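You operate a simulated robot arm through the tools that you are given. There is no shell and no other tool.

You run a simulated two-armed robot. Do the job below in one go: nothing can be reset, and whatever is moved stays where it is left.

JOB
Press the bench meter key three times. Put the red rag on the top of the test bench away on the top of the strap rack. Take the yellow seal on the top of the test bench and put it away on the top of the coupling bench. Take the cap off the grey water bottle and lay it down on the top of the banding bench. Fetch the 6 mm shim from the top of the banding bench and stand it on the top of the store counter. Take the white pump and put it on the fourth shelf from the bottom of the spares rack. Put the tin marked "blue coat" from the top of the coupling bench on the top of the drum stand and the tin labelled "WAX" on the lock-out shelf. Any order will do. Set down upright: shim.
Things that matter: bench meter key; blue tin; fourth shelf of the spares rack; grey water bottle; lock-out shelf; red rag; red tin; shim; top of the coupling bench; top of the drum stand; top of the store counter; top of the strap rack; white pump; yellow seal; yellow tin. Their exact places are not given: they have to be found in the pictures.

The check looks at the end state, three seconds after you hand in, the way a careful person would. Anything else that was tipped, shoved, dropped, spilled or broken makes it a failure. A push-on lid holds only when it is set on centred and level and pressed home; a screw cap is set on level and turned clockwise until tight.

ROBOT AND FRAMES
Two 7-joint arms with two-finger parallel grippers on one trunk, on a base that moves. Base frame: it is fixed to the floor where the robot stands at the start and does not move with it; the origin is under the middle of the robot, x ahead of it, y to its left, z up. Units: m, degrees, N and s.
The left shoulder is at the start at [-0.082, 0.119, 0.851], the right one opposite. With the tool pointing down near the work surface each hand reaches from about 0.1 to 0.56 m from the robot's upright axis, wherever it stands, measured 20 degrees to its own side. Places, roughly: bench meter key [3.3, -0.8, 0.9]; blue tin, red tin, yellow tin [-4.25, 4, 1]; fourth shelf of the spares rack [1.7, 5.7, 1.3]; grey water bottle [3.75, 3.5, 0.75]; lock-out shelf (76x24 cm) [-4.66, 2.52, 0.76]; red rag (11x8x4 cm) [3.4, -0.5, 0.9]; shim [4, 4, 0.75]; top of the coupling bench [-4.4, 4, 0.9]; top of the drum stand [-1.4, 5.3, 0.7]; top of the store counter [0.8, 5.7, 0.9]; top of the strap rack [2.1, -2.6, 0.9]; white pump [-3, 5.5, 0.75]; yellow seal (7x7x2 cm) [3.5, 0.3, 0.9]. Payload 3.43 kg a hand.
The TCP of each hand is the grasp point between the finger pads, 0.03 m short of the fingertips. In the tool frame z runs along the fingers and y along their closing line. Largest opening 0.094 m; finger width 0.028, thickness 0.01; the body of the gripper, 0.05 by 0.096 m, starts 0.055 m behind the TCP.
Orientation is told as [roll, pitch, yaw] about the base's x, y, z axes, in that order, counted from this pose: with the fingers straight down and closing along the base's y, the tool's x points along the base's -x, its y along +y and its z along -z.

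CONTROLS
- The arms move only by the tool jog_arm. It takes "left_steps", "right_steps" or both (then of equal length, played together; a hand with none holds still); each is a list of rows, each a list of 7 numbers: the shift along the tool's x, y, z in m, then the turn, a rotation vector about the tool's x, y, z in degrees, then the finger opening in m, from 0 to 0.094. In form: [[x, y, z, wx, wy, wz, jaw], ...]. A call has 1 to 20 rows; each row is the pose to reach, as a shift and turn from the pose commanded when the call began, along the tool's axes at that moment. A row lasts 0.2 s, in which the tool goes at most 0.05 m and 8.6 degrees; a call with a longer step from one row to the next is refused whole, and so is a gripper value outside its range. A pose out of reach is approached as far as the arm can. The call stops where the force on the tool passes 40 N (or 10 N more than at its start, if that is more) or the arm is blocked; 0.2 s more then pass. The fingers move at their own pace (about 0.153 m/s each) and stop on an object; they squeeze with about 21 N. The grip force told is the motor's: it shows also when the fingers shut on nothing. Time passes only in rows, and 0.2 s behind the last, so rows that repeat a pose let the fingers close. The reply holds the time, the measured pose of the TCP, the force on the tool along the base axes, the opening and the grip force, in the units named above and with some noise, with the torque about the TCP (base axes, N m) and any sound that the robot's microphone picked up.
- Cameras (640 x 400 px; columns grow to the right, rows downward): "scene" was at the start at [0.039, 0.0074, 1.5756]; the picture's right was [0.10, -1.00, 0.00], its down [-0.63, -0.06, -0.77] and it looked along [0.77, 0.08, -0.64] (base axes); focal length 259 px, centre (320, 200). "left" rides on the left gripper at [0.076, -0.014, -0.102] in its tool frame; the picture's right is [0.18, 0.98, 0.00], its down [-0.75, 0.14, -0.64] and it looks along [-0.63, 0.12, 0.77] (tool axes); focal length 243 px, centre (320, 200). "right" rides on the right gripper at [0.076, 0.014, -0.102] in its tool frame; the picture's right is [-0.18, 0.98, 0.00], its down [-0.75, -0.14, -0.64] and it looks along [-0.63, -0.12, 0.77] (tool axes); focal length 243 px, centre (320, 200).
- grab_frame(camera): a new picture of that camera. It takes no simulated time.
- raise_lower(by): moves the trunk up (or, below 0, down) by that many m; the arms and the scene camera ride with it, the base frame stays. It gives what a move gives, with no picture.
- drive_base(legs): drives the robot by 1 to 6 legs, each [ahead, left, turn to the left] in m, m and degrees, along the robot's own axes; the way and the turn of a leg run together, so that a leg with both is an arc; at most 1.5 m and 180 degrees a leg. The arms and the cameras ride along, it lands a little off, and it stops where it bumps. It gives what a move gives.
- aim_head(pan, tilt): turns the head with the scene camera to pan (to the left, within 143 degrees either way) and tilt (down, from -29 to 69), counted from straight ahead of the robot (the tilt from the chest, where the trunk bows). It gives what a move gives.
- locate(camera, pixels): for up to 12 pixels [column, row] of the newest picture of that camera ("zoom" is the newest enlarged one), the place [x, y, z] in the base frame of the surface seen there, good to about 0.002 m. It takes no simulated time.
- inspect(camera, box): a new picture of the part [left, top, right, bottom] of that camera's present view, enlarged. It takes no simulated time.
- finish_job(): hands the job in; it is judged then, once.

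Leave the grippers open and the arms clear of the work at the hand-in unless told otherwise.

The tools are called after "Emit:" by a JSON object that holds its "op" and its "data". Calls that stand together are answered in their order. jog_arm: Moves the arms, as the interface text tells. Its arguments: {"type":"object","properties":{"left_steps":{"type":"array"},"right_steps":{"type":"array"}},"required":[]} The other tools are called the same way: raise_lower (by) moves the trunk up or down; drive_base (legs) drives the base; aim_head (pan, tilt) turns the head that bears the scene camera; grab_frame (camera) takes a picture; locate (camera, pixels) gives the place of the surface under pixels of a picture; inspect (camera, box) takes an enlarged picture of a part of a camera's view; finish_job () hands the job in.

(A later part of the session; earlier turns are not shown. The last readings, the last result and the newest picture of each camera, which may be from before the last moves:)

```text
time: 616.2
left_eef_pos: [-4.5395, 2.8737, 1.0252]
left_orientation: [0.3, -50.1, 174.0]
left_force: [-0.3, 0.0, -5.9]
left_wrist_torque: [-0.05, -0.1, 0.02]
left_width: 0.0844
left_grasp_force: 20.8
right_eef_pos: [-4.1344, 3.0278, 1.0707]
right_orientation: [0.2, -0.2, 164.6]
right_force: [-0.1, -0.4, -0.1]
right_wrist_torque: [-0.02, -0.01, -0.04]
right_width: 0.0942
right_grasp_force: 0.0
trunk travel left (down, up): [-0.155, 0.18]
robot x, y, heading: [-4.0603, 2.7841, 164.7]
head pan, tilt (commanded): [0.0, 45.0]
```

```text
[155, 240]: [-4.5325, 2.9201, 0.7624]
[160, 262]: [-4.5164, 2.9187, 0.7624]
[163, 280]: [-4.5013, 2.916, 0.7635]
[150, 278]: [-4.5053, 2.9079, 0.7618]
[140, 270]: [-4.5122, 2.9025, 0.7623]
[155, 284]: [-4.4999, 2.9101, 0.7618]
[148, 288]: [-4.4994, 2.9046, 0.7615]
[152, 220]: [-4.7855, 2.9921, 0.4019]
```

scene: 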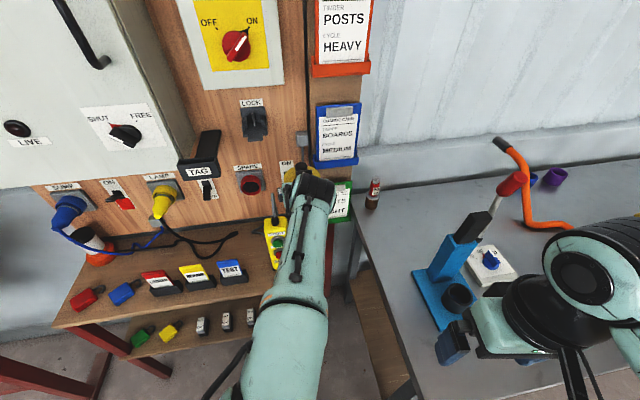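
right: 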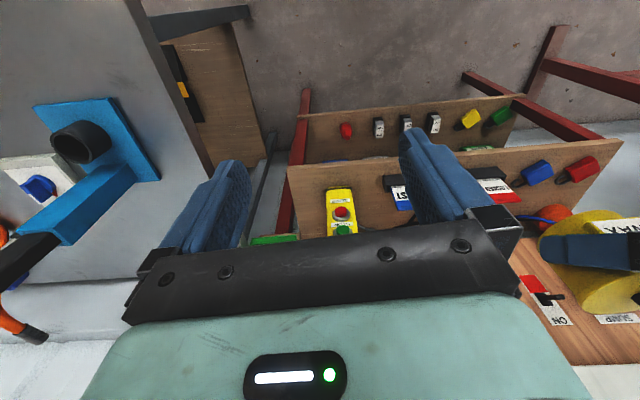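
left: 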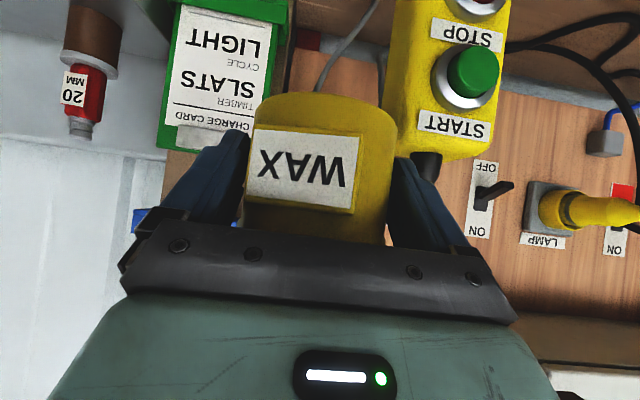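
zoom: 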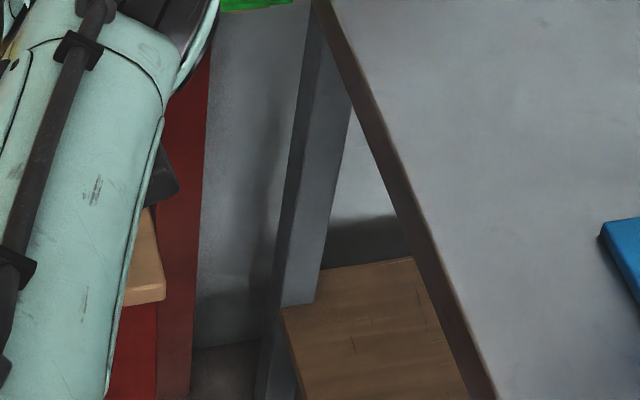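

There is little room with this hand direction. I want to stand a bit further right; I look down at the right side to see the base's outline and the bench leg.

Emit:
{"op": "aim_head", "data": {"pan": -90, "tilt": 66}}

Emit:
{"op": "grab_frame", "data": {"camera": "scene"}}

```text
time: 617.9
left_eef_pos: [-4.5388, 2.8723, 1.0241]
left_orientation: [0.2, -50.3, 174.1]
left_force: [-0.3, 0.0, -5.5]
left_wrist_torque: [-0.02, -0.06, 0.03]
left_width: 0.0846
left_grasp_force: 21.2
right_eef_pos: [-4.1347, 3.0291, 1.0698]
right_orientation: [0.0, -0.1, 164.7]
right_force: [0.5, 0.3, -0.2]
right_wrist_torque: [0.0, 0.01, 0.03]
right_width: 0.094
right_grasp_force: 0.0
trunk travel left (down, up): [-0.155, 0.18]
robot x, y, heading: [-4.0596, 2.7778, 164.6]
head pan, tilt (commanded): [-90.0, 66.0]
```

```text
taken
```

scene: 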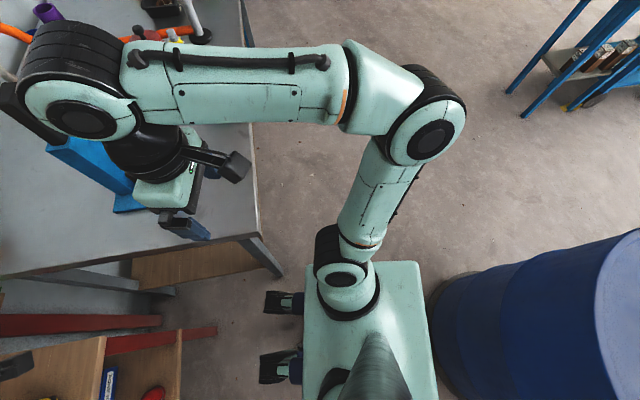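

Emit:
{"op": "locate", "data": {"camera": "scene", "pixels": [[320, 268], [400, 266], [425, 300], [285, 295], [268, 300], [278, 272], [262, 250], [248, 235], [258, 210], [435, 300], [430, 340], [300, 250]]}}

```text
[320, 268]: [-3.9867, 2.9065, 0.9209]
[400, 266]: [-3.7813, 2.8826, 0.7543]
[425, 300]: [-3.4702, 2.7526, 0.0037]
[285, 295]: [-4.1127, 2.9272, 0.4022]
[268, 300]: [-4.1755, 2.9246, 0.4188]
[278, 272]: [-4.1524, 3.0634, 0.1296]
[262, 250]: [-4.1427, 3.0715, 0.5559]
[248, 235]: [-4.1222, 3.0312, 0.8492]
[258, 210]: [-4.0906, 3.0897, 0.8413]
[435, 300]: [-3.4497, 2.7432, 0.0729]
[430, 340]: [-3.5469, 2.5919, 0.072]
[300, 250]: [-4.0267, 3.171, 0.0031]
```

The base is about ±0.18 m wide and reaches 0.35 m behind the axis, so I can stand a little further right at (−4.03, 2.82), heading 180°. I raise the trunk again, pull the tin back 10 cm, then turn and shift.

Emit:
{"op": "raise_lower", "data": {"by": 0.12}}

Emit:
{"op": "jog_arm", "data": {"left_steps": [[0.019, -0.002, -0.023, 0, 0, 0, 0], [0.038, -0.004, -0.046, 0, 0, 0, 0], [0.057, -0.006, -0.069, 0, 0, 0, 0], [0.064, -0.007, -0.077, 0, 0, 0, 0], [0.064, -0.007, -0.077, 0, 0, 0, 0]]}}

Emit:
{"op": "drive_base", "data": {"legs": [[0, 0, 15.4], [-0.03, -0.04, 0]]}}

Emit:
{"op": "aim_head", "data": {"pan": 0, "tilt": 45}}

Emit:
{"op": "grab_frame", "data": {"camera": "scene"}}

```text
time: 619.4
left_eef_pos: [-4.5381, 2.8725, 1.1439]
left_orientation: [0.2, -50.3, 173.9]
left_force: [0.0, -0.3, -5.2]
left_wrist_torque: [-0.02, -0.03, -0.01]
left_width: 0.0844
left_grasp_force: 20.8
right_eef_pos: [-4.1328, 3.0281, 1.1895]
right_orientation: [0.1, -0.1, 164.6]
right_force: [0.7, 0.8, -0.1]
right_wrist_torque: [0.01, -0.01, 0.04]
right_width: 0.0941
right_grasp_force: 0.0
trunk travel left (down, up): [-0.275, 0.06]
robot x, y, heading: [-4.0542, 2.7787, 164.4]
head pan, tilt (commanded): [-90.0, 66.0]
```

```text
time: 620.6
left_eef_pos: [-4.439, 2.8688, 1.1436]
left_orientation: [0.2, -50.2, 174.1]
left_force: [-0.1, 0.0, -5.6]
left_wrist_torque: [0.02, -0.08, 0.03]
left_width: 0.0846
left_grasp_force: 20.9
right_eef_pos: [-4.1331, 3.027, 1.1907]
right_orientation: [0.1, -0.1, 164.6]
right_force: [-0.7, 0.1, -0.3]
right_wrist_torque: [0.01, -0.01, 0.02]
right_width: 0.0938
right_grasp_force: 0.0
trunk travel left (down, up): [-0.275, 0.06]
robot x, y, heading: [-4.0595, 2.7841, 164.6]
head pan, tilt (commanded): [-90.0, 66.0]
```

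```text
time: 622.3
left_eef_pos: [-4.4388, 2.7705, 1.1435]
left_orientation: [0.4, -50.0, -170.2]
left_force: [0.3, 0.7, -5.1]
left_wrist_torque: [0.01, -0.07, -0.02]
left_width: 0.0845
left_grasp_force: 20.5
right_eef_pos: [-4.1892, 3.0067, 1.1883]
right_orientation: [0.1, -0.2, -179.6]
right_force: [0.7, 1.2, 0.3]
right_wrist_torque: [0.0, 0.01, -0.01]
right_width: 0.0939
right_grasp_force: 0.1
trunk travel left (down, up): [-0.275, 0.06]
robot x, y, heading: [-4.0499, 2.7872, -179.6]
head pan, tilt (commanded): [-90.0, 66.0]
stopped in leg 2: the robot was blocked; the commanded pose is now the measured one
```

```text
time: 624.0
left_eef_pos: [-4.4399, 2.7686, 1.1442]
left_orientation: [0.3, -50.0, -170.0]
left_force: [0.1, -0.2, -5.6]
left_wrist_torque: [-0.01, -0.09, -0.04]
left_width: 0.0844
left_grasp_force: 21.4
right_eef_pos: [-4.1893, 3.0052, 1.1891]
right_orientation: [0.1, -0.1, -179.6]
right_force: [-0.4, -0.4, 0.0]
right_wrist_torque: [0.01, 0.03, 0.01]
right_width: 0.094
right_grasp_force: 0.0
trunk travel left (down, up): [-0.275, 0.06]
robot x, y, heading: [-4.0504, 2.7917, -179.5]
head pan, tilt (commanded): [0.0, 45.0]
```

```text
taken
```

scene: 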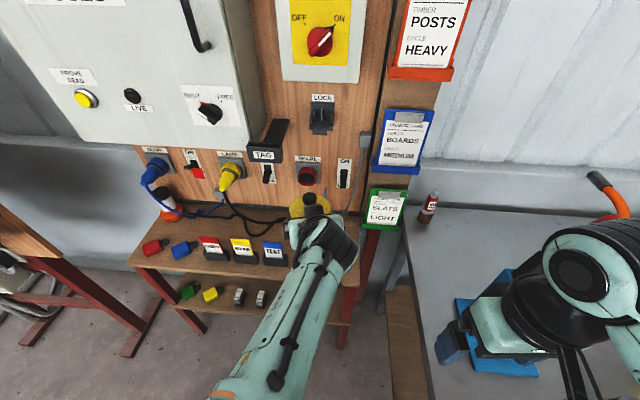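

The base touched something on its right and stopped at (−4.05, 2.79). I check that nothing on the coupling bench was disturbed, and measure the tin in the hand.

Emit:
{"op": "inspect", "data": {"camera": "scene", "box": [270, 170, 370, 250]}}

Emit:
{"op": "locate", "data": {"camera": "zoom", "pixels": [[200, 140], [175, 150], [225, 150], [150, 165], [190, 115], [245, 130], [160, 140], [205, 160]]}}

Emit:
{"op": "aim_head", "data": {"pan": -75, "tilt": 45}}

Emit:
{"op": "grab_frame", "data": {"camera": "scene"}}

```text
5.00 times, centred on (320, 210) of scene
```

zoom: 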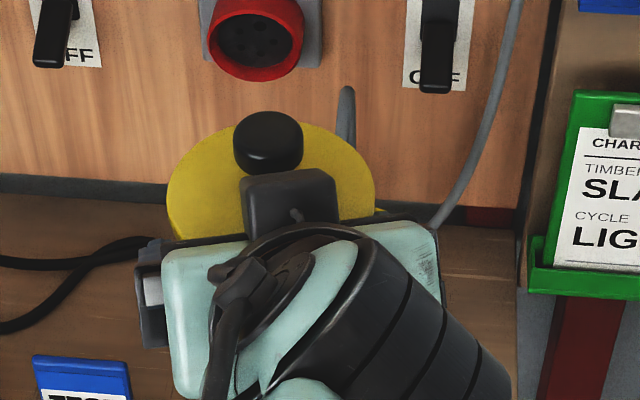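

```text
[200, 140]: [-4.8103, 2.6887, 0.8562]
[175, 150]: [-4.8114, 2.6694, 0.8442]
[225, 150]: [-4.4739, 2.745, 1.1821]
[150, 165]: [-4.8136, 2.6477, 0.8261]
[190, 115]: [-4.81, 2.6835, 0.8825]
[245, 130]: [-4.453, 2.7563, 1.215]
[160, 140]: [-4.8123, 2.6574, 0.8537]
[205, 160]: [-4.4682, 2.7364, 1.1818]
```

```text
time: 625.5
left_eef_pos: [-4.4399, 2.7677, 1.1434]
left_orientation: [0.3, -50.0, -170.2]
left_force: [0.2, 0.3, -4.7]
left_wrist_torque: [0.02, -0.08, 0.0]
left_width: 0.0844
left_grasp_force: 20.8
right_eef_pos: [-4.1897, 3.006, 1.1894]
right_orientation: [0.1, -0.1, -179.6]
right_force: [-0.1, -0.4, -0.7]
right_wrist_torque: [0.0, -0.02, 0.02]
right_width: 0.0942
right_grasp_force: 0.1
trunk travel left (down, up): [-0.275, 0.06]
robot x, y, heading: [-4.0509, 2.7887, -179.6]
head pan, tilt (commanded): [-75.0, 45.0]
```

```text
taken
```

scene: 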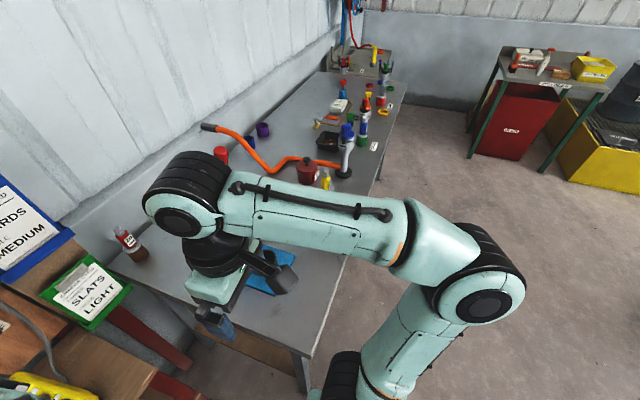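

All bench items are upright. The tin's offset in the hand is as expected. I now turn the hand to yaw ≈180.5° and bring the tin above a slightly forward point, centre (−4.535, 2.879).

Emit:
{"op": "jog_arm", "data": {"left_steps": [[-0.0097, -0.0309, 0.0116, 1.82, 0, 1.53, 0], [-0.0195, -0.0617, 0.0232, 3.64, 0, 3.06, 0], [-0.0292, -0.0926, 0.0347, 5.46, 0, 4.58, 0], [-0.0389, -0.1234, 0.0463, 7.28, 0, 6.11, 0], [-0.0389, -0.1234, 0.0463, 7.28, 0, 6.11, 0]]}}

Emit:
{"op": "aim_head", "data": {"pan": 0, "tilt": 50}}

Emit:
{"op": "grab_frame", "data": {"camera": "scene"}}

Emit:
{"op": "grab_frame", "data": {"camera": "left"}}

```text
time: 626.7
left_eef_pos: [-4.5206, 2.8784, 1.1437]
left_orientation: [0.3, -49.9, -179.6]
left_force: [0.0, 0.4, -5.0]
left_wrist_torque: [-0.04, -0.08, -0.03]
left_width: 0.0848
left_grasp_force: 21.2
right_eef_pos: [-4.19, 3.0063, 1.1897]
right_orientation: [0.1, -0.3, -179.6]
right_force: [-0.4, -0.6, 0.2]
right_wrist_torque: [0.0, 0.01, -0.01]
right_width: 0.0941
right_grasp_force: 0.1
trunk travel left (down, up): [-0.275, 0.06]
robot x, y, heading: [-4.05, 2.7926, -179.6]
head pan, tilt (commanded): [-75.0, 45.0]
```

```text
time: 628.1
left_eef_pos: [-4.5211, 2.8786, 1.1433]
left_orientation: [0.2, -50.0, -179.7]
left_force: [-0.4, -0.1, -6.2]
left_wrist_torque: [-0.02, -0.04, -0.03]
left_width: 0.0843
left_grasp_force: 21.3
right_eef_pos: [-4.1911, 3.0067, 1.1901]
right_orientation: [0.2, -0.1, -179.6]
right_force: [-0.3, 1.0, 0.2]
right_wrist_torque: [-0.01, 0.0, 0.01]
right_width: 0.0938
right_grasp_force: 0.0
trunk travel left (down, up): [-0.275, 0.06]
robot x, y, heading: [-4.0503, 2.7889, -179.6]
head pan, tilt (commanded): [0.0, 50.0]
```

```text
taken
```

scene: 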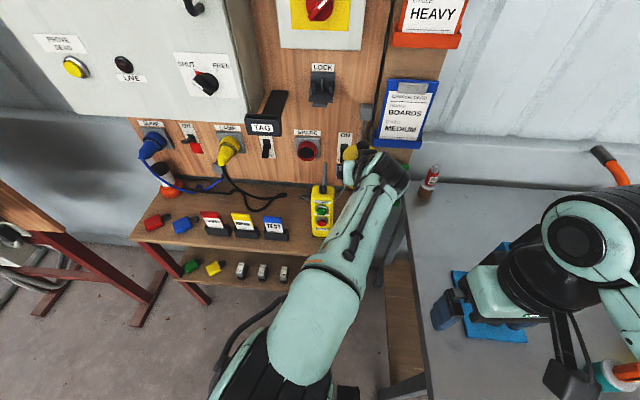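

```text
taken
```

left: 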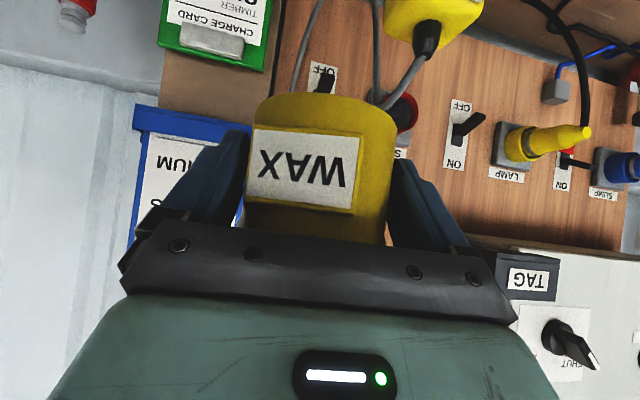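

Level and in place. I lower the trunk 12 cm, then the arm to about 4 cm above the shelf.

Emit:
{"op": "raise_lower", "data": {"by": -0.12}}

Emit:
{"op": "jog_arm", "data": {"left_steps": [[0.0268, 0, 0.0225, 0, 0, 0, 0], [0.0536, 0, 0.045, 0, 0, 0, 0], [0.0804, 0, 0.0675, 0, 0, 0, 0], [0.1072, 0, 0.09, 0, 0, 0, 0], [0.134, 0, 0.1125, 0, 0, 0, 0], [0.1394, 0, 0.117, 0, 0, 0, 0], [0.1394, 0, 0.117, 0, 0, 0, 0]]}}

Emit:
{"op": "grab_frame", "data": {"camera": "scene"}}

Emit:
{"op": "grab_frame", "data": {"camera": "left"}}

```text
time: 629.6
left_eef_pos: [-4.5227, 2.8793, 1.0239]
left_orientation: [0.4, -49.9, -179.6]
left_force: [-0.1, 0.3, -5.8]
left_wrist_torque: [-0.01, -0.05, -0.04]
left_width: 0.0844
left_grasp_force: 20.6
right_eef_pos: [-4.1912, 3.0063, 1.0697]
right_orientation: [0.1, 0.0, -179.5]
right_force: [0.6, 1.1, 0.0]
right_wrist_torque: [-0.01, -0.01, 0.02]
right_width: 0.0939
right_grasp_force: 0.0
trunk travel left (down, up): [-0.155, 0.18]
robot x, y, heading: [-4.0501, 2.7912, -179.8]
head pan, tilt (commanded): [0.0, 50.0]
```

```text
time: 631.2
left_eef_pos: [-4.5216, 2.8775, 0.8406]
left_orientation: [0.2, -50.0, -179.6]
left_force: [0.1, -0.1, -5.9]
left_wrist_torque: [0.02, -0.06, -0.01]
left_width: 0.0843
left_grasp_force: 21.1
right_eef_pos: [-4.19, 3.0063, 1.0691]
right_orientation: [0.1, 0.0, -179.6]
right_force: [0.1, 0.7, 0.1]
right_wrist_torque: [0.01, -0.01, -0.01]
right_width: 0.094
right_grasp_force: 0.2
trunk travel left (down, up): [-0.155, 0.18]
robot x, y, heading: [-4.0481, 2.7894, -179.5]
head pan, tilt (commanded): [0.0, 50.0]
```

```text
taken
```

scene: 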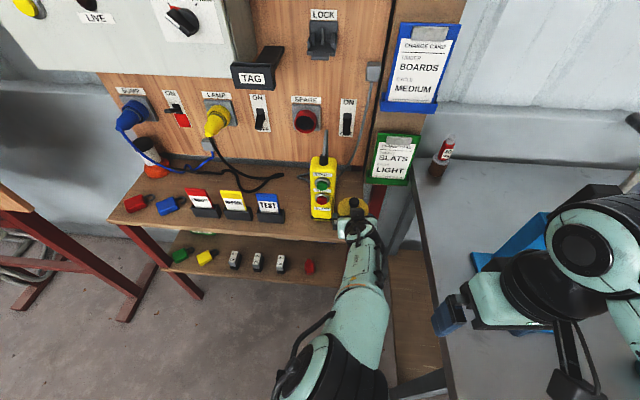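

```text
taken
```

left: 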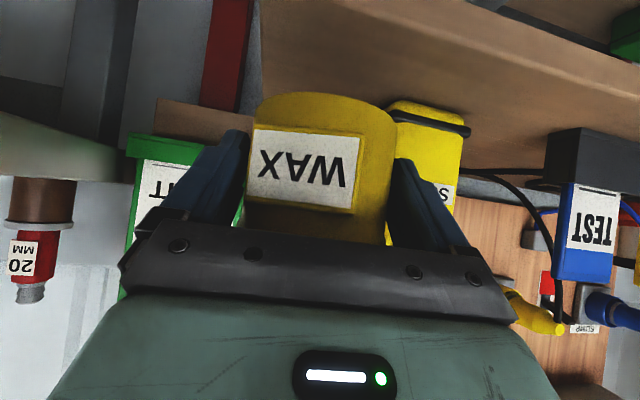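

I measure the shelf's right end in the left picture next to the tin.

Emit:
{"op": "locate", "data": {"camera": "left", "pixels": [[268, 40], [266, 70], [275, 85], [285, 60], [300, 75], [400, 90], [420, 110], [440, 160], [262, 85], [390, 85]]}}

Emit:
{"op": "inspect", "data": {"camera": "scene", "box": [290, 150, 410, 260]}}

```text
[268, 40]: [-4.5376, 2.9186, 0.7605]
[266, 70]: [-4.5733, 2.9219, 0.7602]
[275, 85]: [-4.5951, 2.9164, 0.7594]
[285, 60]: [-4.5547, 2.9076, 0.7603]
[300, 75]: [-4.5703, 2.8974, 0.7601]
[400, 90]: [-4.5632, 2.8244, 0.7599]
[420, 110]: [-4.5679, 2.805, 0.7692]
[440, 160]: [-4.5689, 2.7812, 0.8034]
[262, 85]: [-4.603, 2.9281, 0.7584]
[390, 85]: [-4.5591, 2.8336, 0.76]
```

```text
3.64 times, centred on (350, 205) of scene
```

zoom: 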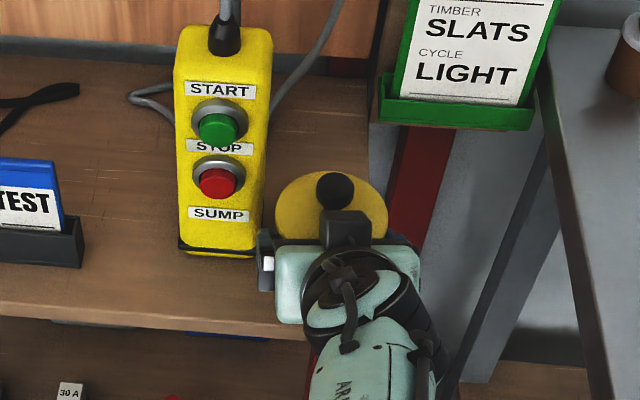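

The shelf ends at y≈2.922 here. I lower to 0.6 cm above the shelf at the forward point, then move 8 mm back into place.

Emit:
{"op": "jog_arm", "data": {"left_steps": [[0.0115, 0, 0.0096, 0, 0, 0, 0], [0.0207, 0, 0.0174, 0, 0, 0, 0], [0.0273, 0, 0.0229, 0, 0, 0, 0], [0.0247, -0.0007, 0.026, 0, 0, 0, 0], [0.0222, -0.0015, 0.029, 0, 0, 0, 0], [0.0222, -0.0015, 0.029, 0, 0, 0, 0]]}}

Emit:
{"op": "grab_frame", "data": {"camera": "left"}}

Emit:
{"op": "inspect", "data": {"camera": "scene", "box": [290, 150, 410, 260]}}

```text
time: 632.6
left_eef_pos: [-4.5297, 2.8813, 0.8061]
left_orientation: [0.4, -49.9, -179.6]
left_force: [0.8, -0.4, -6.0]
left_wrist_torque: [-0.03, -0.09, 0.0]
left_width: 0.0843
left_grasp_force: 20.7
right_eef_pos: [-4.1903, 3.006, 1.0698]
right_orientation: [0.1, 0.0, -179.6]
right_force: [0.7, -0.4, 1.0]
right_wrist_torque: [-0.01, -0.03, 0.01]
right_width: 0.0938
right_grasp_force: 0.2
trunk travel left (down, up): [-0.155, 0.18]
robot x, y, heading: [-4.0485, 2.7879, -179.5]
head pan, tilt (commanded): [0.0, 50.0]
```

```text
taken
```

left: 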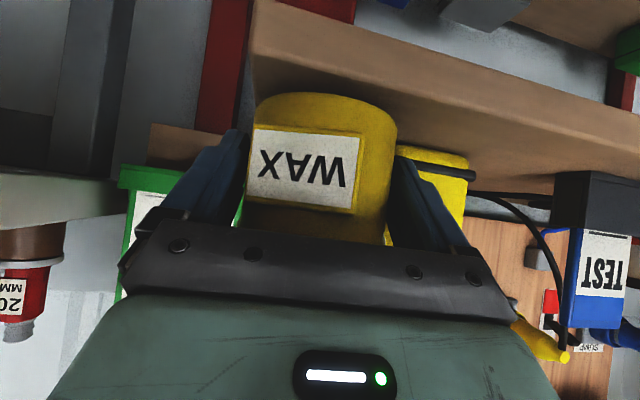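

```text
3.64 times, centred on (350, 205) of scene
```

zoom: 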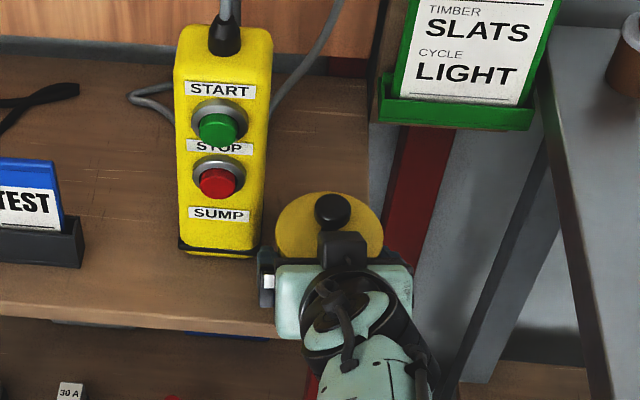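

Only about 2 mm remain to the shelf's right end, so I shift 4 mm to the left (towards the pendant's front, still clear of it), then lower in small steps.

Emit:
{"op": "jog_arm", "data": {"left_steps": [[0, 0.004, 0, 0, 0, 0, 0], [0.0019, 0.004, 0.0016, 0, 0, 0, 0], [0.0034, 0.004, 0.0029, 0, 0, 0, 0], [0.0046, 0.004, 0.0039, 0, 0, 0, 0], [0.0046, 0.004, 0.0039, 0, 0, 0, 0]]}}

```text
time: 633.8
left_eef_pos: [-4.5301, 2.8763, 0.8]
left_orientation: [0.3, -50.0, -179.5]
left_force: [0.5, -0.5, -5.9]
left_wrist_torque: [0.04, -0.07, 0.02]
left_width: 0.0846
left_grasp_force: 21.2
right_eef_pos: [-4.1895, 3.007, 1.07]
right_orientation: [0.0, -0.1, -179.6]
right_force: [0.1, -0.3, 0.4]
right_wrist_torque: [-0.01, 0.0, 0.02]
right_width: 0.0938
right_grasp_force: 0.1
trunk travel left (down, up): [-0.155, 0.18]
robot x, y, heading: [-4.0472, 2.7843, -179.5]
head pan, tilt (commanded): [0.0, 50.0]
```

Emit:
{"op": "jog_arm", "data": {"left_steps": [[0.0008, 0, 0.0006, 0, 0, 0, 0], [0.0015, 0, 0.0013, 0, 0, 0, 0], [0.0023, 0, 0.0019, 0, 0, 0, 0], [0.003, 0, 0.0026, 0, 0, 0, 0], [0.003, 0, 0.0026, 0, 0, 0, 0]]}}

```text
time: 635.0
left_eef_pos: [-4.5306, 2.8765, 0.7984]
left_orientation: [0.0, -50.4, -179.5]
left_force: [1.2, -2.6, 15.2]
left_wrist_torque: [-0.26, -0.01, 0.06]
left_width: 0.0846
left_grasp_force: 20.7
right_eef_pos: [-4.1887, 3.0059, 1.0696]
right_orientation: [0.1, -0.2, -179.6]
right_force: [0.0, 0.6, -0.3]
right_wrist_torque: [0.01, -0.02, 0.0]
right_width: 0.0941
right_grasp_force: 0.0
trunk travel left (down, up): [-0.155, 0.18]
robot x, y, heading: [-4.0506, 2.7879, -179.5]
head pan, tilt (commanded): [0.0, 50.0]
```

Contact (15 N). I ease off 1 mm, open the fingers just a little, and look before withdrawing.

Emit:
{"op": "jog_arm", "data": {"left_steps": [[-0.0012, 0, -0.001, 0, 0, 0, 0.0], [-0.0012, 0, -0.001, 0, 0, 0, 0.086], [-0.0012, 0, -0.001, 0, 0, 0, 0.09], [-0.0012, 0, -0.001, 0, 0, 0, 0.09]]}}

Emit:
{"op": "grab_frame", "data": {"camera": "left"}}

Emit:
{"op": "inspect", "data": {"camera": "scene", "box": [290, 150, 410, 260]}}

```text
time: 636.0
left_eef_pos: [-4.5291, 2.8772, 0.7979]
left_orientation: [0.3, -50.0, -179.6]
left_force: [0.3, -0.1, 0.5]
left_wrist_torque: [0.02, -0.05, -0.01]
left_width: 0.0899
left_grasp_force: 0.1
right_eef_pos: [-4.1893, 3.0052, 1.0698]
right_orientation: [0.2, -0.2, -179.6]
right_force: [0.1, -0.2, 0.3]
right_wrist_torque: [0.01, -0.01, -0.01]
right_width: 0.094
right_grasp_force: 0.1
trunk travel left (down, up): [-0.155, 0.18]
robot x, y, heading: [-4.0468, 2.7866, -179.5]
head pan, tilt (commanded): [0.0, 50.0]
```

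```text
taken
```

left: 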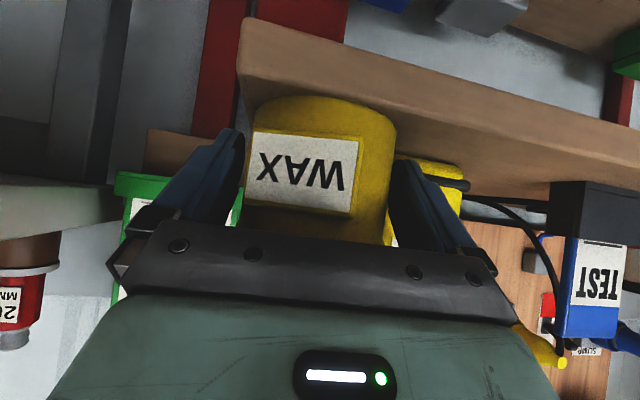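

```text
3.64 times, centred on (350, 205) of scene
```

zoom: 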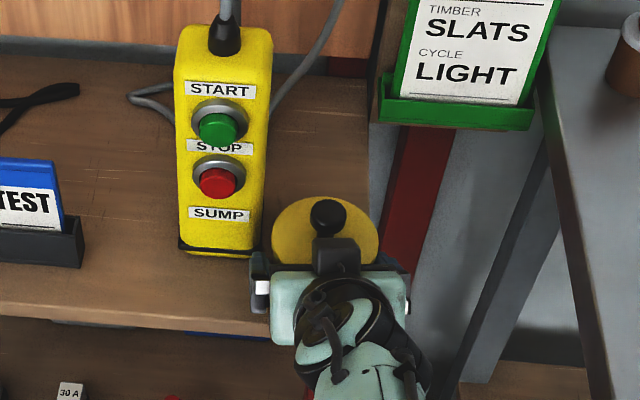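

The tin stands on the shelf, clear of the pendant. I withdraw the hand straight back 9 cm, then look.

Emit:
{"op": "jog_arm", "data": {"left_steps": [[0.0096, 0, -0.0115, 0, 0, 0, 0.09], [0.0193, 0, -0.023, 0, 0, 0, 0.09], [0.0321, 0, -0.0383, 0, 0, 0, 0.09], [0.045, 0, -0.0536, 0, 0, 0, 0.09], [0.0579, 0, -0.0689, 0, 0, 0, 0.09], [0.0643, 0, -0.0766, 0, 0, 0, 0.094]]}}

Emit:
{"op": "grab_frame", "data": {"camera": "left"}}

Emit:
{"op": "inspect", "data": {"camera": "scene", "box": [290, 150, 410, 260]}}

```text
time: 637.4
left_eef_pos: [-4.4353, 2.8643, 0.7925]
left_orientation: [0.3, -49.6, -178.0]
left_force: [-0.4, 0.4, 0.0]
left_wrist_torque: [0.0, 0.0, 0.03]
left_width: 0.0939
left_grasp_force: 0.0
right_eef_pos: [-4.1895, 3.0058, 1.0699]
right_orientation: [0.1, 0.0, -179.6]
right_force: [-0.3, 1.1, -0.4]
right_wrist_torque: [-0.02, -0.01, -0.01]
right_width: 0.0941
right_grasp_force: 0.0
trunk travel left (down, up): [-0.155, 0.18]
robot x, y, heading: [-4.0499, 2.7902, -179.7]
head pan, tilt (commanded): [0.0, 50.0]
```

```text
taken
```

left: 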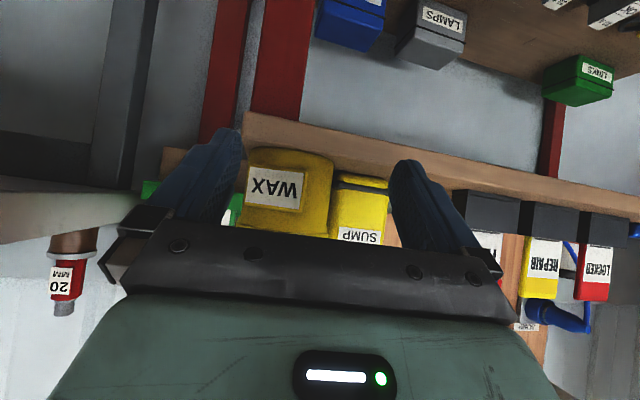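

```text
3.64 times, centred on (350, 205) of scene
```

zoom: 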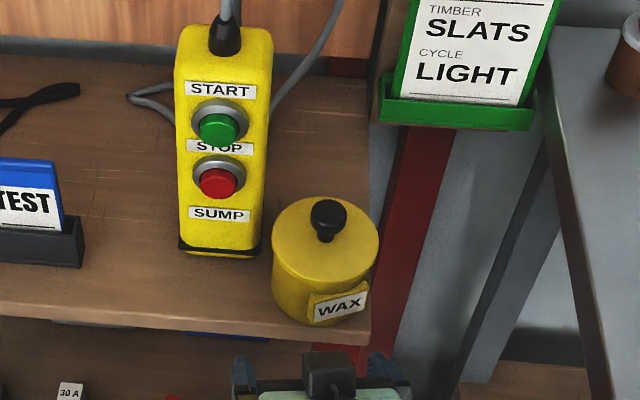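

The tin is upright in the corner. I measure its base relative to the shelf edges.

Emit:
{"op": "locate", "data": {"camera": "zoom", "pixels": [[328, 215], [275, 245], [378, 245], [325, 200], [300, 320], [320, 326], [340, 322], [285, 310], [372, 300], [345, 335], [300, 335], [368, 335]]}}

```text
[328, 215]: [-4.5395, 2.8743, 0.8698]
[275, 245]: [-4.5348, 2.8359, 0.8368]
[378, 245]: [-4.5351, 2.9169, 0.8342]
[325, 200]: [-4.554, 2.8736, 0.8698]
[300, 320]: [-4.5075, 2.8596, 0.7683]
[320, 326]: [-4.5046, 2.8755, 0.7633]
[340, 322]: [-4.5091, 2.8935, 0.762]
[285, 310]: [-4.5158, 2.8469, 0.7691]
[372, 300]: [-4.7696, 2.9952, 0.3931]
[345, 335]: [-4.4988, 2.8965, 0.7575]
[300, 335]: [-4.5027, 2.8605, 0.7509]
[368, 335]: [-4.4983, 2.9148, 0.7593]
```

WAX stands fully on the shelf (base 5 mm inside the front edge, 4 mm inside the end). I leave it and raise the left hand, then set it vertical again.

Emit:
{"op": "jog_arm", "data": {"left_steps": [[-0.0115, 0, -0.0249, 0, 0, 0, 0.094], [-0.0383, 0, -0.0474, 0, 0, 0, 0.094], [-0.0651, 0, -0.0699, 0, 0, 0, 0.094], [-0.0919, 0, -0.0924, 0, 0, 0, 0.094], [-0.1187, 0, -0.1149, 0, 0, 0, 0.094], [-0.1455, 0, -0.1374, 0, 0, 0, 0.094], [-0.1455, 0, -0.1374, 0, 8, 0, 0.094], [-0.1455, 0, -0.1374, 0, 16, 0, 0.094], [-0.1455, 0, -0.1374, 0, 24, 0, 0.094], [-0.1455, 0, -0.1374, 0, 32, 0, 0.094], [-0.1455, 0, -0.1374, 0, 40, 0, 0.094], [-0.1455, 0, -0.1374, 0, 46, 0, 0.094], [-0.1455, 0, -0.1374, 0, 49.7, 0, 0.094], [-0.1455, 0, -0.1374, 0, 49.7, 0, 0.094]]}}

Emit:
{"op": "raise_lower", "data": {"by": 0.12}}

Emit:
{"op": "inspect", "data": {"camera": "scene", "box": [100, 140, 440, 330]}}

```text
time: 638.2
left_eef_pos: [-4.449, 2.8111, 0.8423]
left_orientation: [4.0, -47.2, -174.2]
left_force: [0.1, 0.8, -0.1]
left_wrist_torque: [0.0, -0.01, -0.01]
left_width: 0.0941
left_grasp_force: 0.0
right_eef_pos: [-4.1898, 3.0058, 1.0696]
right_orientation: [0.1, -0.1, -179.5]
right_force: [-0.2, -1.1, -0.6]
right_wrist_torque: [0.03, 0.02, 0.01]
right_width: 0.0937
right_grasp_force: 0.1
trunk travel left (down, up): [-0.155, 0.18]
robot x, y, heading: [-4.051, 2.7901, -179.8]
head pan, tilt (commanded): [0.0, 50.0]
stopped in row 3 (left hand): the arm was blocked; the commanded pose is now the measured one
```

```text
time: 639.7
left_eef_pos: [-4.4513, 2.8011, 0.9597]
left_orientation: [4.0, -46.8, -172.9]
left_force: [0.2, 0.4, -0.5]
left_wrist_torque: [-0.02, 0.01, -0.01]
left_width: 0.0942
left_grasp_force: 0.1
right_eef_pos: [-4.1899, 3.0063, 1.1894]
right_orientation: [0.1, -0.1, -179.5]
right_force: [-0.9, -0.1, 0.4]
right_wrist_torque: [0.03, -0.01, -0.02]
right_width: 0.0941
right_grasp_force: 0.1
trunk travel left (down, up): [-0.275, 0.06]
robot x, y, heading: [-4.0494, 2.7885, -179.3]
head pan, tilt (commanded): [0.0, 50.0]
```

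```text
1.88 times, centred on (270, 235) of scene
```

zoom: 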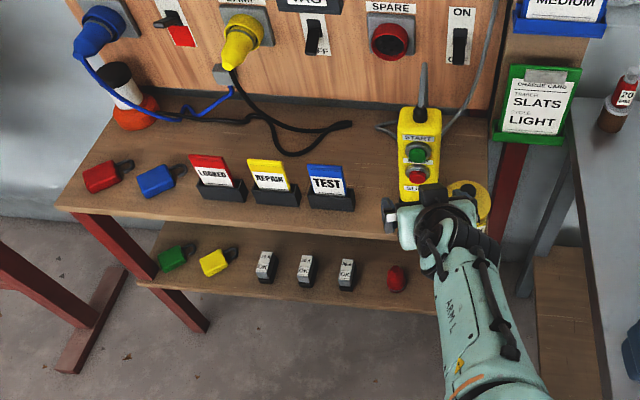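

The arm ran into its joint limit again and drifted sideways, in front of the pendant but about 8 cm clear of it. I back it out: away from the shelf, up, and turned 20° the other way.

Emit:
{"op": "jog_arm", "data": {"left_steps": [[0.0065, -0.0019, -0.0288, 3.65, 0, 3.43, 0.094], [0.013, -0.0038, -0.0576, 7.3, 0, 6.85, 0.094], [0.0194, -0.0056, -0.0864, 10.95, 0, 10.3, 0.094], [0.0259, -0.0075, -0.1152, 14.6, 0, 13.7, 0.094], [0.0259, -0.0075, -0.1152, 14.6, 0, 13.7, 0.094]]}}

Emit:
{"op": "grab_frame", "data": {"camera": "scene"}}

```text
time: 640.3
left_eef_pos: [-4.432, 2.7414, 0.9514]
left_orientation: [8.5, -43.1, -175.8]
left_force: [-0.7, -0.2, 0.6]
left_wrist_torque: [-0.04, 0.01, 0.01]
left_width: 0.0941
left_grasp_force: 0.0
right_eef_pos: [-4.1894, 3.0052, 1.1897]
right_orientation: [0.2, -0.3, -179.6]
right_force: [0.3, -0.6, -1.0]
right_wrist_torque: [-0.01, -0.01, -0.01]
right_width: 0.094
right_grasp_force: 0.0
trunk travel left (down, up): [-0.275, 0.06]
robot x, y, heading: [-4.0498, 2.7887, -179.5]
head pan, tilt (commanded): [0.0, 50.0]
stopped in row 3 (left hand): the arm was blocked; the commanded pose is now the measured one
```

```text
taken
```

scene: 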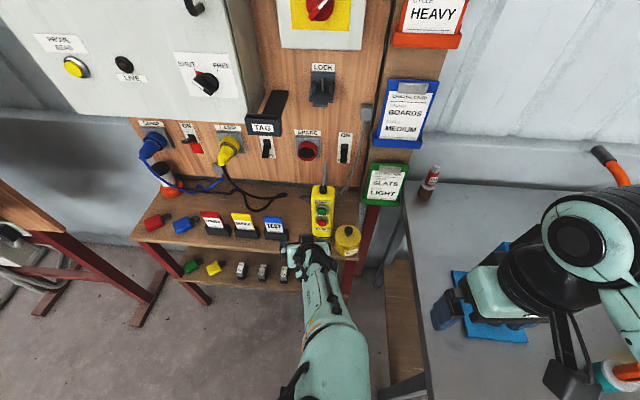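

Blocked again. I look at the left arm's own configuration.

Emit:
{"op": "aim_head", "data": {"pan": 30, "tilt": 69}}

Emit:
{"op": "grab_frame", "data": {"camera": "scene"}}

```text
time: 641.3
left_eef_pos: [-4.4318, 2.7421, 0.9513]
left_orientation: [8.4, -43.1, -175.9]
left_force: [0.2, 1.1, -0.3]
left_wrist_torque: [-0.02, 0.01, 0.0]
left_width: 0.094
left_grasp_force: 0.2
right_eef_pos: [-4.1904, 3.0055, 1.189]
right_orientation: [0.1, -0.2, -179.6]
right_force: [0.1, -0.4, -0.1]
right_wrist_torque: [0.06, 0.04, 0.0]
right_width: 0.094
right_grasp_force: 0.0
trunk travel left (down, up): [-0.275, 0.06]
robot x, y, heading: [-4.0498, 2.788, -179.6]
head pan, tilt (commanded): [30.0, 68.8]
```

```text
taken
```

scene: 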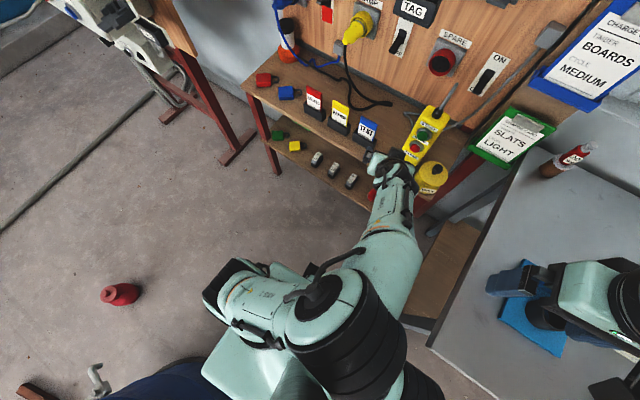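

The left elbow has swung inward over the chest, which blocks it. I move the hand sideways to the robot's left (along the shelf front, 5 cm clear of it) so the elbow can swing out.

Emit:
{"op": "jog_arm", "data": {"left_steps": [[-0.0063, 0.033, 0.0017, 0, 0, 0, 0.094], [-0.0126, 0.066, 0.0033, 0, 0, 0, 0.094], [-0.0189, 0.1, 0.005, 0, 0, 0, 0.094], [-0.0189, 0.1, 0.005, 0, 0, 0, 0.094]]}}

Emit:
{"op": "grab_frame", "data": {"camera": "scene"}}

```text
time: 642.3
left_eef_pos: [-4.4334, 2.642, 0.9716]
left_orientation: [8.5, -43.1, -175.9]
left_force: [0.8, -0.7, -0.3]
left_wrist_torque: [0.01, 0.02, 0.0]
left_width: 0.0941
left_grasp_force: 0.1
right_eef_pos: [-4.1897, 3.0074, 1.1906]
right_orientation: [0.1, -0.2, -179.5]
right_force: [0.5, -0.2, 0.7]
right_wrist_torque: [-0.01, -0.03, 0.0]
right_width: 0.0941
right_grasp_force: 0.0
trunk travel left (down, up): [-0.275, 0.06]
robot x, y, heading: [-4.048, 2.7885, -179.6]
head pan, tilt (commanded): [30.0, 68.8]
```

```text
taken
```

scene: 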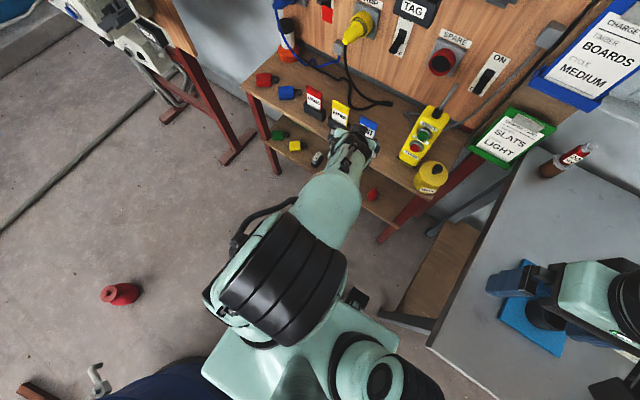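

The elbow has swung out. Now I raise the hand a little back from the shelf and set it vertical.

Emit:
{"op": "jog_arm", "data": {"left_steps": [[-0.0117, 0.0102, -0.029, 0, 0, 0, 0.094], [-0.0233, 0.0205, -0.058, 0, 0, 0, 0.094], [-0.035, 0.0307, -0.087, 0, 0, 0, 0.094], [-0.0466, 0.0409, -0.116, 0, 0, 0, 0.094], [-0.0466, 0.0409, -0.116, 1.61, 7.12, 1.18, 0.094], [-0.0466, 0.0409, -0.116, 3.21, 14.24, 2.36, 0.094], [-0.0466, 0.0409, -0.116, 4.82, 21.37, 3.55, 0.094], [-0.0466, 0.0409, -0.116, 6.43, 28.49, 4.73, 0.094], [-0.0466, 0.0409, -0.116, 8.03, 35.61, 5.91, 0.094], [-0.0466, 0.0409, -0.116, 9.64, 42.73, 7.09, 0.094], [-0.0466, 0.0409, -0.116, 9.64, 42.73, 7.09, 0.094]]}}

Emit:
{"op": "grab_frame", "data": {"camera": "scene"}}

```text
time: 644.7
left_eef_pos: [-4.3816, 2.6209, 1.0924]
left_orientation: [-0.1, 0.1, 179.8]
left_force: [0.1, -0.1, -0.1]
left_wrist_torque: [0.0, -0.04, 0.02]
left_width: 0.0943
left_grasp_force: 0.1
right_eef_pos: [-4.1896, 3.0056, 1.1903]
right_orientation: [0.1, -0.2, -179.6]
right_force: [-0.5, -0.1, 0.6]
right_wrist_torque: [0.01, 0.01, 0.03]
right_width: 0.0938
right_grasp_force: 0.0
trunk travel left (down, up): [-0.275, 0.06]
robot x, y, heading: [-4.0477, 2.7905, -179.5]
head pan, tilt (commanded): [30.0, 68.8]
```

```text
taken
```

scene: 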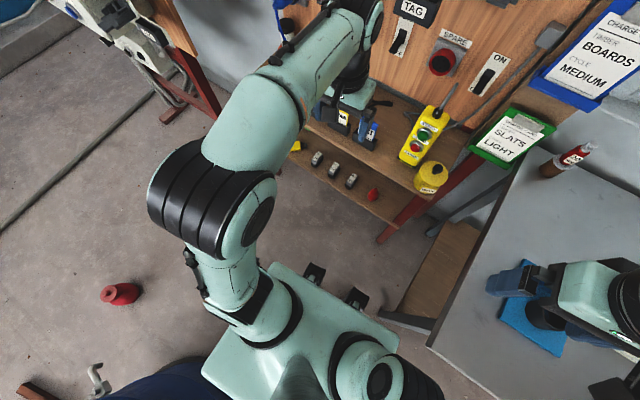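

The left arm is free and neutral again; shelf items all stand. To leave through the gap safely I align the robot's length with the path: first to (−4.0, 2.57), turn left 48°, then back out diagonally.

Emit:
{"op": "drive_base", "data": {"legs": [[-0.048, 0.22, 0], [0, 0, 48.2], [-0.9, 0, 0]]}}

Emit:
{"op": "aim_head", "data": {"pan": 0, "tilt": 25}}

Emit:
{"op": "grab_frame", "data": {"camera": "scene"}}

```text
time: 653.8
left_eef_pos: [-3.4867, 2.8933, 1.0924]
left_orientation: [-0.1, 0.0, -132.8]
left_force: [-0.2, 0.6, 0.6]
left_wrist_torque: [-0.02, -0.01, -0.01]
left_width: 0.0938
left_grasp_force: 0.0
right_eef_pos: [-3.64, 3.2944, 1.1894]
right_orientation: [0.1, -0.2, -132.2]
right_force: [0.4, -1.0, -0.1]
right_wrist_torque: [0.0, -0.02, -0.02]
right_width: 0.0938
right_grasp_force: 0.0
trunk travel left (down, up): [-0.275, 0.06]
robot x, y, heading: [-3.3854, 3.2489, -132.4]
head pan, tilt (commanded): [30.0, 68.8]
```

```text
time: 654.9
left_eef_pos: [-3.4862, 2.8941, 1.0913]
left_orientation: [0.0, 0.0, -132.8]
left_force: [0.4, 0.3, 0.5]
left_wrist_torque: [0.03, 0.01, -0.01]
left_width: 0.0939
left_grasp_force: 0.0
right_eef_pos: [-3.6393, 3.2957, 1.1894]
right_orientation: [0.0, -0.3, -132.2]
right_force: [-0.5, 0.0, 0.5]
right_wrist_torque: [-0.02, 0.02, 0.02]
right_width: 0.0937
right_grasp_force: 0.1
trunk travel left (down, up): [-0.275, 0.06]
robot x, y, heading: [-3.3857, 3.2522, -131.9]
head pan, tilt (commanded): [0.0, 25.0]
```

```text
taken
```

scene: 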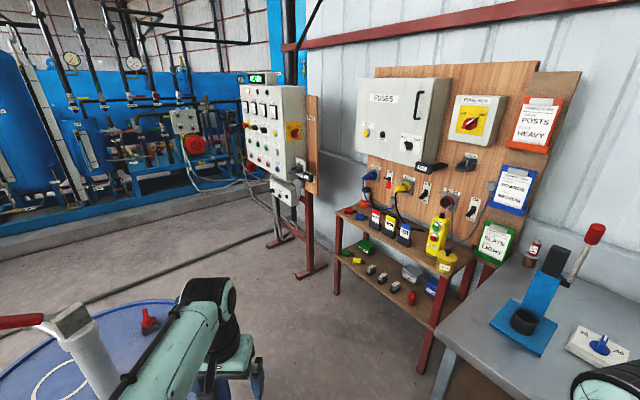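

I'm out of the gap. Next the white pump on the spill bench near (−2.95, 5.43). I back further away from the drum, turn to face +y, and drive up to y≈4.5.

Emit:
{"op": "drive_base", "data": {"legs": [[-0.3, 0, 0], [0, 0, -138], [1.0, 0, 0]]}}

Emit:
{"op": "aim_head", "data": {"pan": 0, "tilt": 35}}

Emit:
{"op": "grab_frame", "data": {"camera": "scene"}}

```text
time: 667.5
left_eef_pos: [-3.306, 4.8211, 1.0934]
left_orientation: [-0.2, 0.0, 87.4]
left_force: [-0.2, 0.2, 0.7]
left_wrist_torque: [0.0, -0.01, 0.01]
left_width: 0.0942
left_grasp_force: 0.1
right_eef_pos: [-2.9306, 4.6137, 1.1897]
right_orientation: [0.1, -0.2, 88.1]
right_force: [-0.2, 0.5, 0.7]
right_wrist_torque: [-0.01, -0.03, 0.04]
right_width: 0.0939
right_grasp_force: 0.1
trunk travel left (down, up): [-0.275, 0.06]
robot x, y, heading: [-3.1543, 4.4824, 87.9]
head pan, tilt (commanded): [0.0, 25.0]
```

```text
time: 668.2
left_eef_pos: [-3.3066, 4.8208, 1.0929]
left_orientation: [-0.1, 0.1, 87.5]
left_force: [-0.6, 0.1, 0.0]
left_wrist_torque: [0.03, -0.04, -0.02]
left_width: 0.0939
left_grasp_force: 0.0
right_eef_pos: [-2.9305, 4.6153, 1.1892]
right_orientation: [0.1, -0.3, 88.0]
right_force: [0.5, 0.4, 0.5]
right_wrist_torque: [0.0, -0.04, 0.03]
right_width: 0.094
right_grasp_force: 0.1
trunk travel left (down, up): [-0.275, 0.06]
robot x, y, heading: [-3.151, 4.4833, 88.2]
head pan, tilt (commanded): [0.0, 35.0]
```

```text
taken
```

scene: 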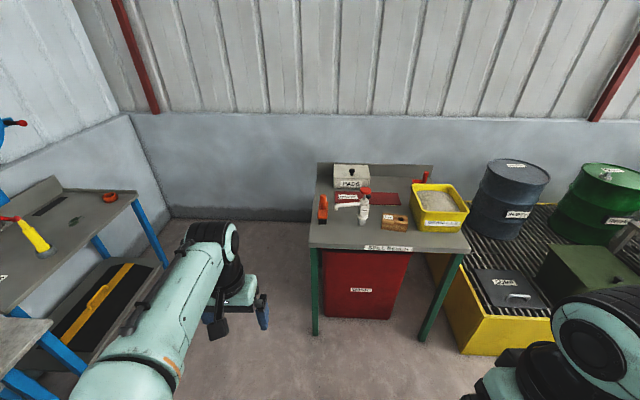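

The spill bench is ahead; the white pump is at (362,207). I zoom in and measure it.

Emit:
{"op": "inspect", "data": {"camera": "scene", "box": [300, 160, 480, 270]}}

Emit:
{"op": "locate", "data": {"camera": "zoom", "pixels": [[218, 105], [215, 140], [225, 165], [218, 185], [222, 210], [180, 150], [130, 160], [315, 325], [310, 190], [70, 180], [400, 170], [200, 250]]}}

```text
3.56 times, centred on (390, 215) of scene
```

zoom: 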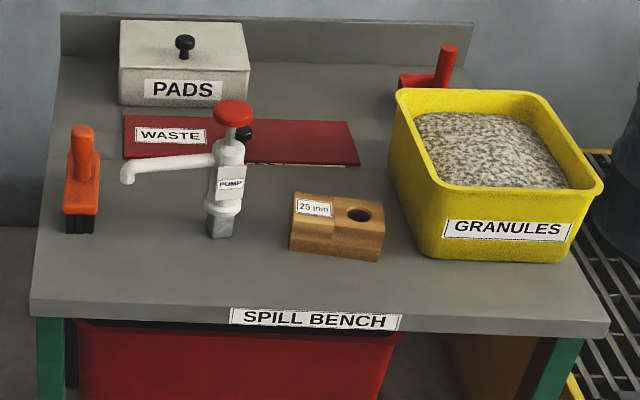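

```text
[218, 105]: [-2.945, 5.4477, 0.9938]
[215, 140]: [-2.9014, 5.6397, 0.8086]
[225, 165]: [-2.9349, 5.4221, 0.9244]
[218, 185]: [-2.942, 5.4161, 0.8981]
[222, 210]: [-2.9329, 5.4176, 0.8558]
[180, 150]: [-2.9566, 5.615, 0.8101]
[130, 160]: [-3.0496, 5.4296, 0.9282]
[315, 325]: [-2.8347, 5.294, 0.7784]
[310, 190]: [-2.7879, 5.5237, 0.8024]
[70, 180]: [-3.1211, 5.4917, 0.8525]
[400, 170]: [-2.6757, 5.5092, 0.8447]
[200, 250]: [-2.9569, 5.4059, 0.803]
```

The pump (label PUMP) stands at about (−2.937, 5.43): body z 0.86–0.95, red knob top 0.994, spout to the left at z≈0.92–0.94. The target shelf is high (z≈1.34), so I need a side grip with a nearly level hand. I first test in free air that the left arm can hold such a pose at z≈1.44: tilt the hand 70° first.

Emit:
{"op": "jog_arm", "data": {"left_steps": [[-0.03, -0.02, -0.014, 0, 0, 0, 0.07], [-0.06, -0.04, -0.028, 0, 0, 0, 0.07], [-0.09, -0.06, -0.042, 0, 0, 0, 0.07], [-0.12, -0.08, -0.057, 0, 0, 0, 0.07], [-0.12, -0.08, -0.057, 0, -8, 0, 0.07], [-0.12, -0.08, -0.057, 0, -16, 0, 0.07], [-0.12, -0.08, -0.057, 0, -24, 0, 0.07], [-0.12, -0.08, -0.057, 0, -32, 0, 0.07], [-0.12, -0.08, -0.057, 0, -40, 0, 0.07], [-0.12, -0.08, -0.057, 0, -48, 0, 0.07], [-0.12, -0.08, -0.057, 0, -56, 0, 0.07], [-0.12, -0.08, -0.057, 0, -63, 0, 0.07], [-0.12, -0.08, -0.057, 0, -70, 0, 0.07], [-0.12, -0.08, -0.057, 0, -70, 0, 0.07]]}}

Emit:
{"op": "raise_lower", "data": {"by": 0.06}}

```text
time: 671.2
left_eef_pos: [-3.2212, 4.9388, 1.1505]
left_orientation: [-0.3, -70.2, 87.7]
left_force: [0.1, 0.3, 0.2]
left_wrist_torque: [0.01, -0.01, -0.05]
left_width: 0.0698
left_grasp_force: 0.0
left hand out of reach, approached as far as the arm can: row 4
right_eef_pos: [-2.9309, 4.6137, 1.1889]
right_orientation: [0.1, -0.2, 88.0]
right_force: [0.1, 0.0, 0.0]
right_wrist_torque: [0.01, 0.02, -0.02]
right_width: 0.0941
right_grasp_force: 0.1
trunk travel left (down, up): [-0.275, 0.06]
robot x, y, heading: [-3.1516, 4.482, 88.2]
head pan, tilt (commanded): [0.0, 35.0]
```

```text
time: 672.2
left_eef_pos: [-3.2206, 4.938, 1.2098]
left_orientation: [-0.2, -70.0, 87.7]
left_force: [0.0, 0.1, -0.7]
left_wrist_torque: [0.01, -0.03, 0.0]
left_width: 0.0698
left_grasp_force: 0.1
right_eef_pos: [-2.9301, 4.6129, 1.2503]
right_orientation: [0.0, -0.2, 88.0]
right_force: [0.2, -0.6, -0.1]
right_wrist_torque: [0.02, 0.03, 0.0]
right_width: 0.0941
right_grasp_force: 0.0
trunk travel left (down, up): [-0.335, 0.0]
robot x, y, heading: [-3.1519, 4.481, 87.9]
head pan, tilt (commanded): [0.0, 35.0]
```

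The 70° tilt works, trunk is at the top. Now I test raising to z≈1.45.

Emit:
{"op": "jog_arm", "data": {"left_steps": [[-0.0376, 0, -0.0137, 0, 0, 0, 0.07], [-0.0752, 0, -0.0274, 0, 0, 0, 0.07], [-0.1128, 0, -0.041, 0, 0, 0, 0.07], [-0.1504, 0, -0.0547, 0, 0, 0, 0.07], [-0.1879, 0, -0.0684, 0, 0, 0, 0.07], [-0.2255, 0, -0.0821, 0, 0, 0, 0.07], [-0.2255, 0, -0.0821, 0, 0, 0, 0.07]]}}

Emit:
{"op": "grab_frame", "data": {"camera": "scene"}}

```text
time: 673.8
left_eef_pos: [-3.2198, 4.9378, 1.4489]
left_orientation: [-0.1, -70.1, 87.5]
left_force: [-0.2, 0.3, 0.1]
left_wrist_torque: [0.02, 0.01, 0.0]
left_width: 0.07
left_grasp_force: 0.0
right_eef_pos: [-2.9313, 4.6136, 1.2496]
right_orientation: [0.0, -0.1, 88.0]
right_force: [0.6, -0.2, 0.4]
right_wrist_torque: [0.02, 0.02, 0.02]
right_width: 0.094
right_grasp_force: 0.0
trunk travel left (down, up): [-0.335, 0.0]
robot x, y, heading: [-3.1556, 4.4865, 88.0]
head pan, tilt (commanded): [0.0, 35.0]
```

```text
taken
```

scene: 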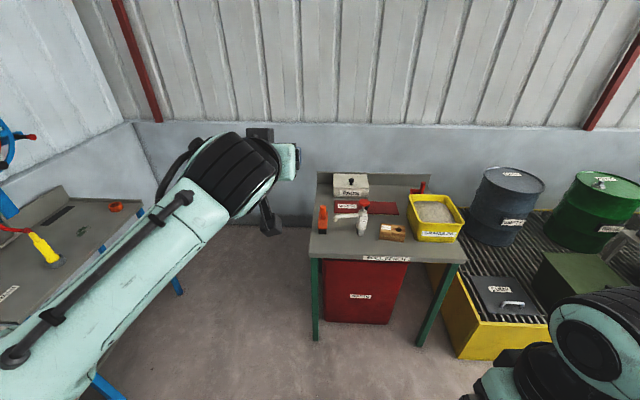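

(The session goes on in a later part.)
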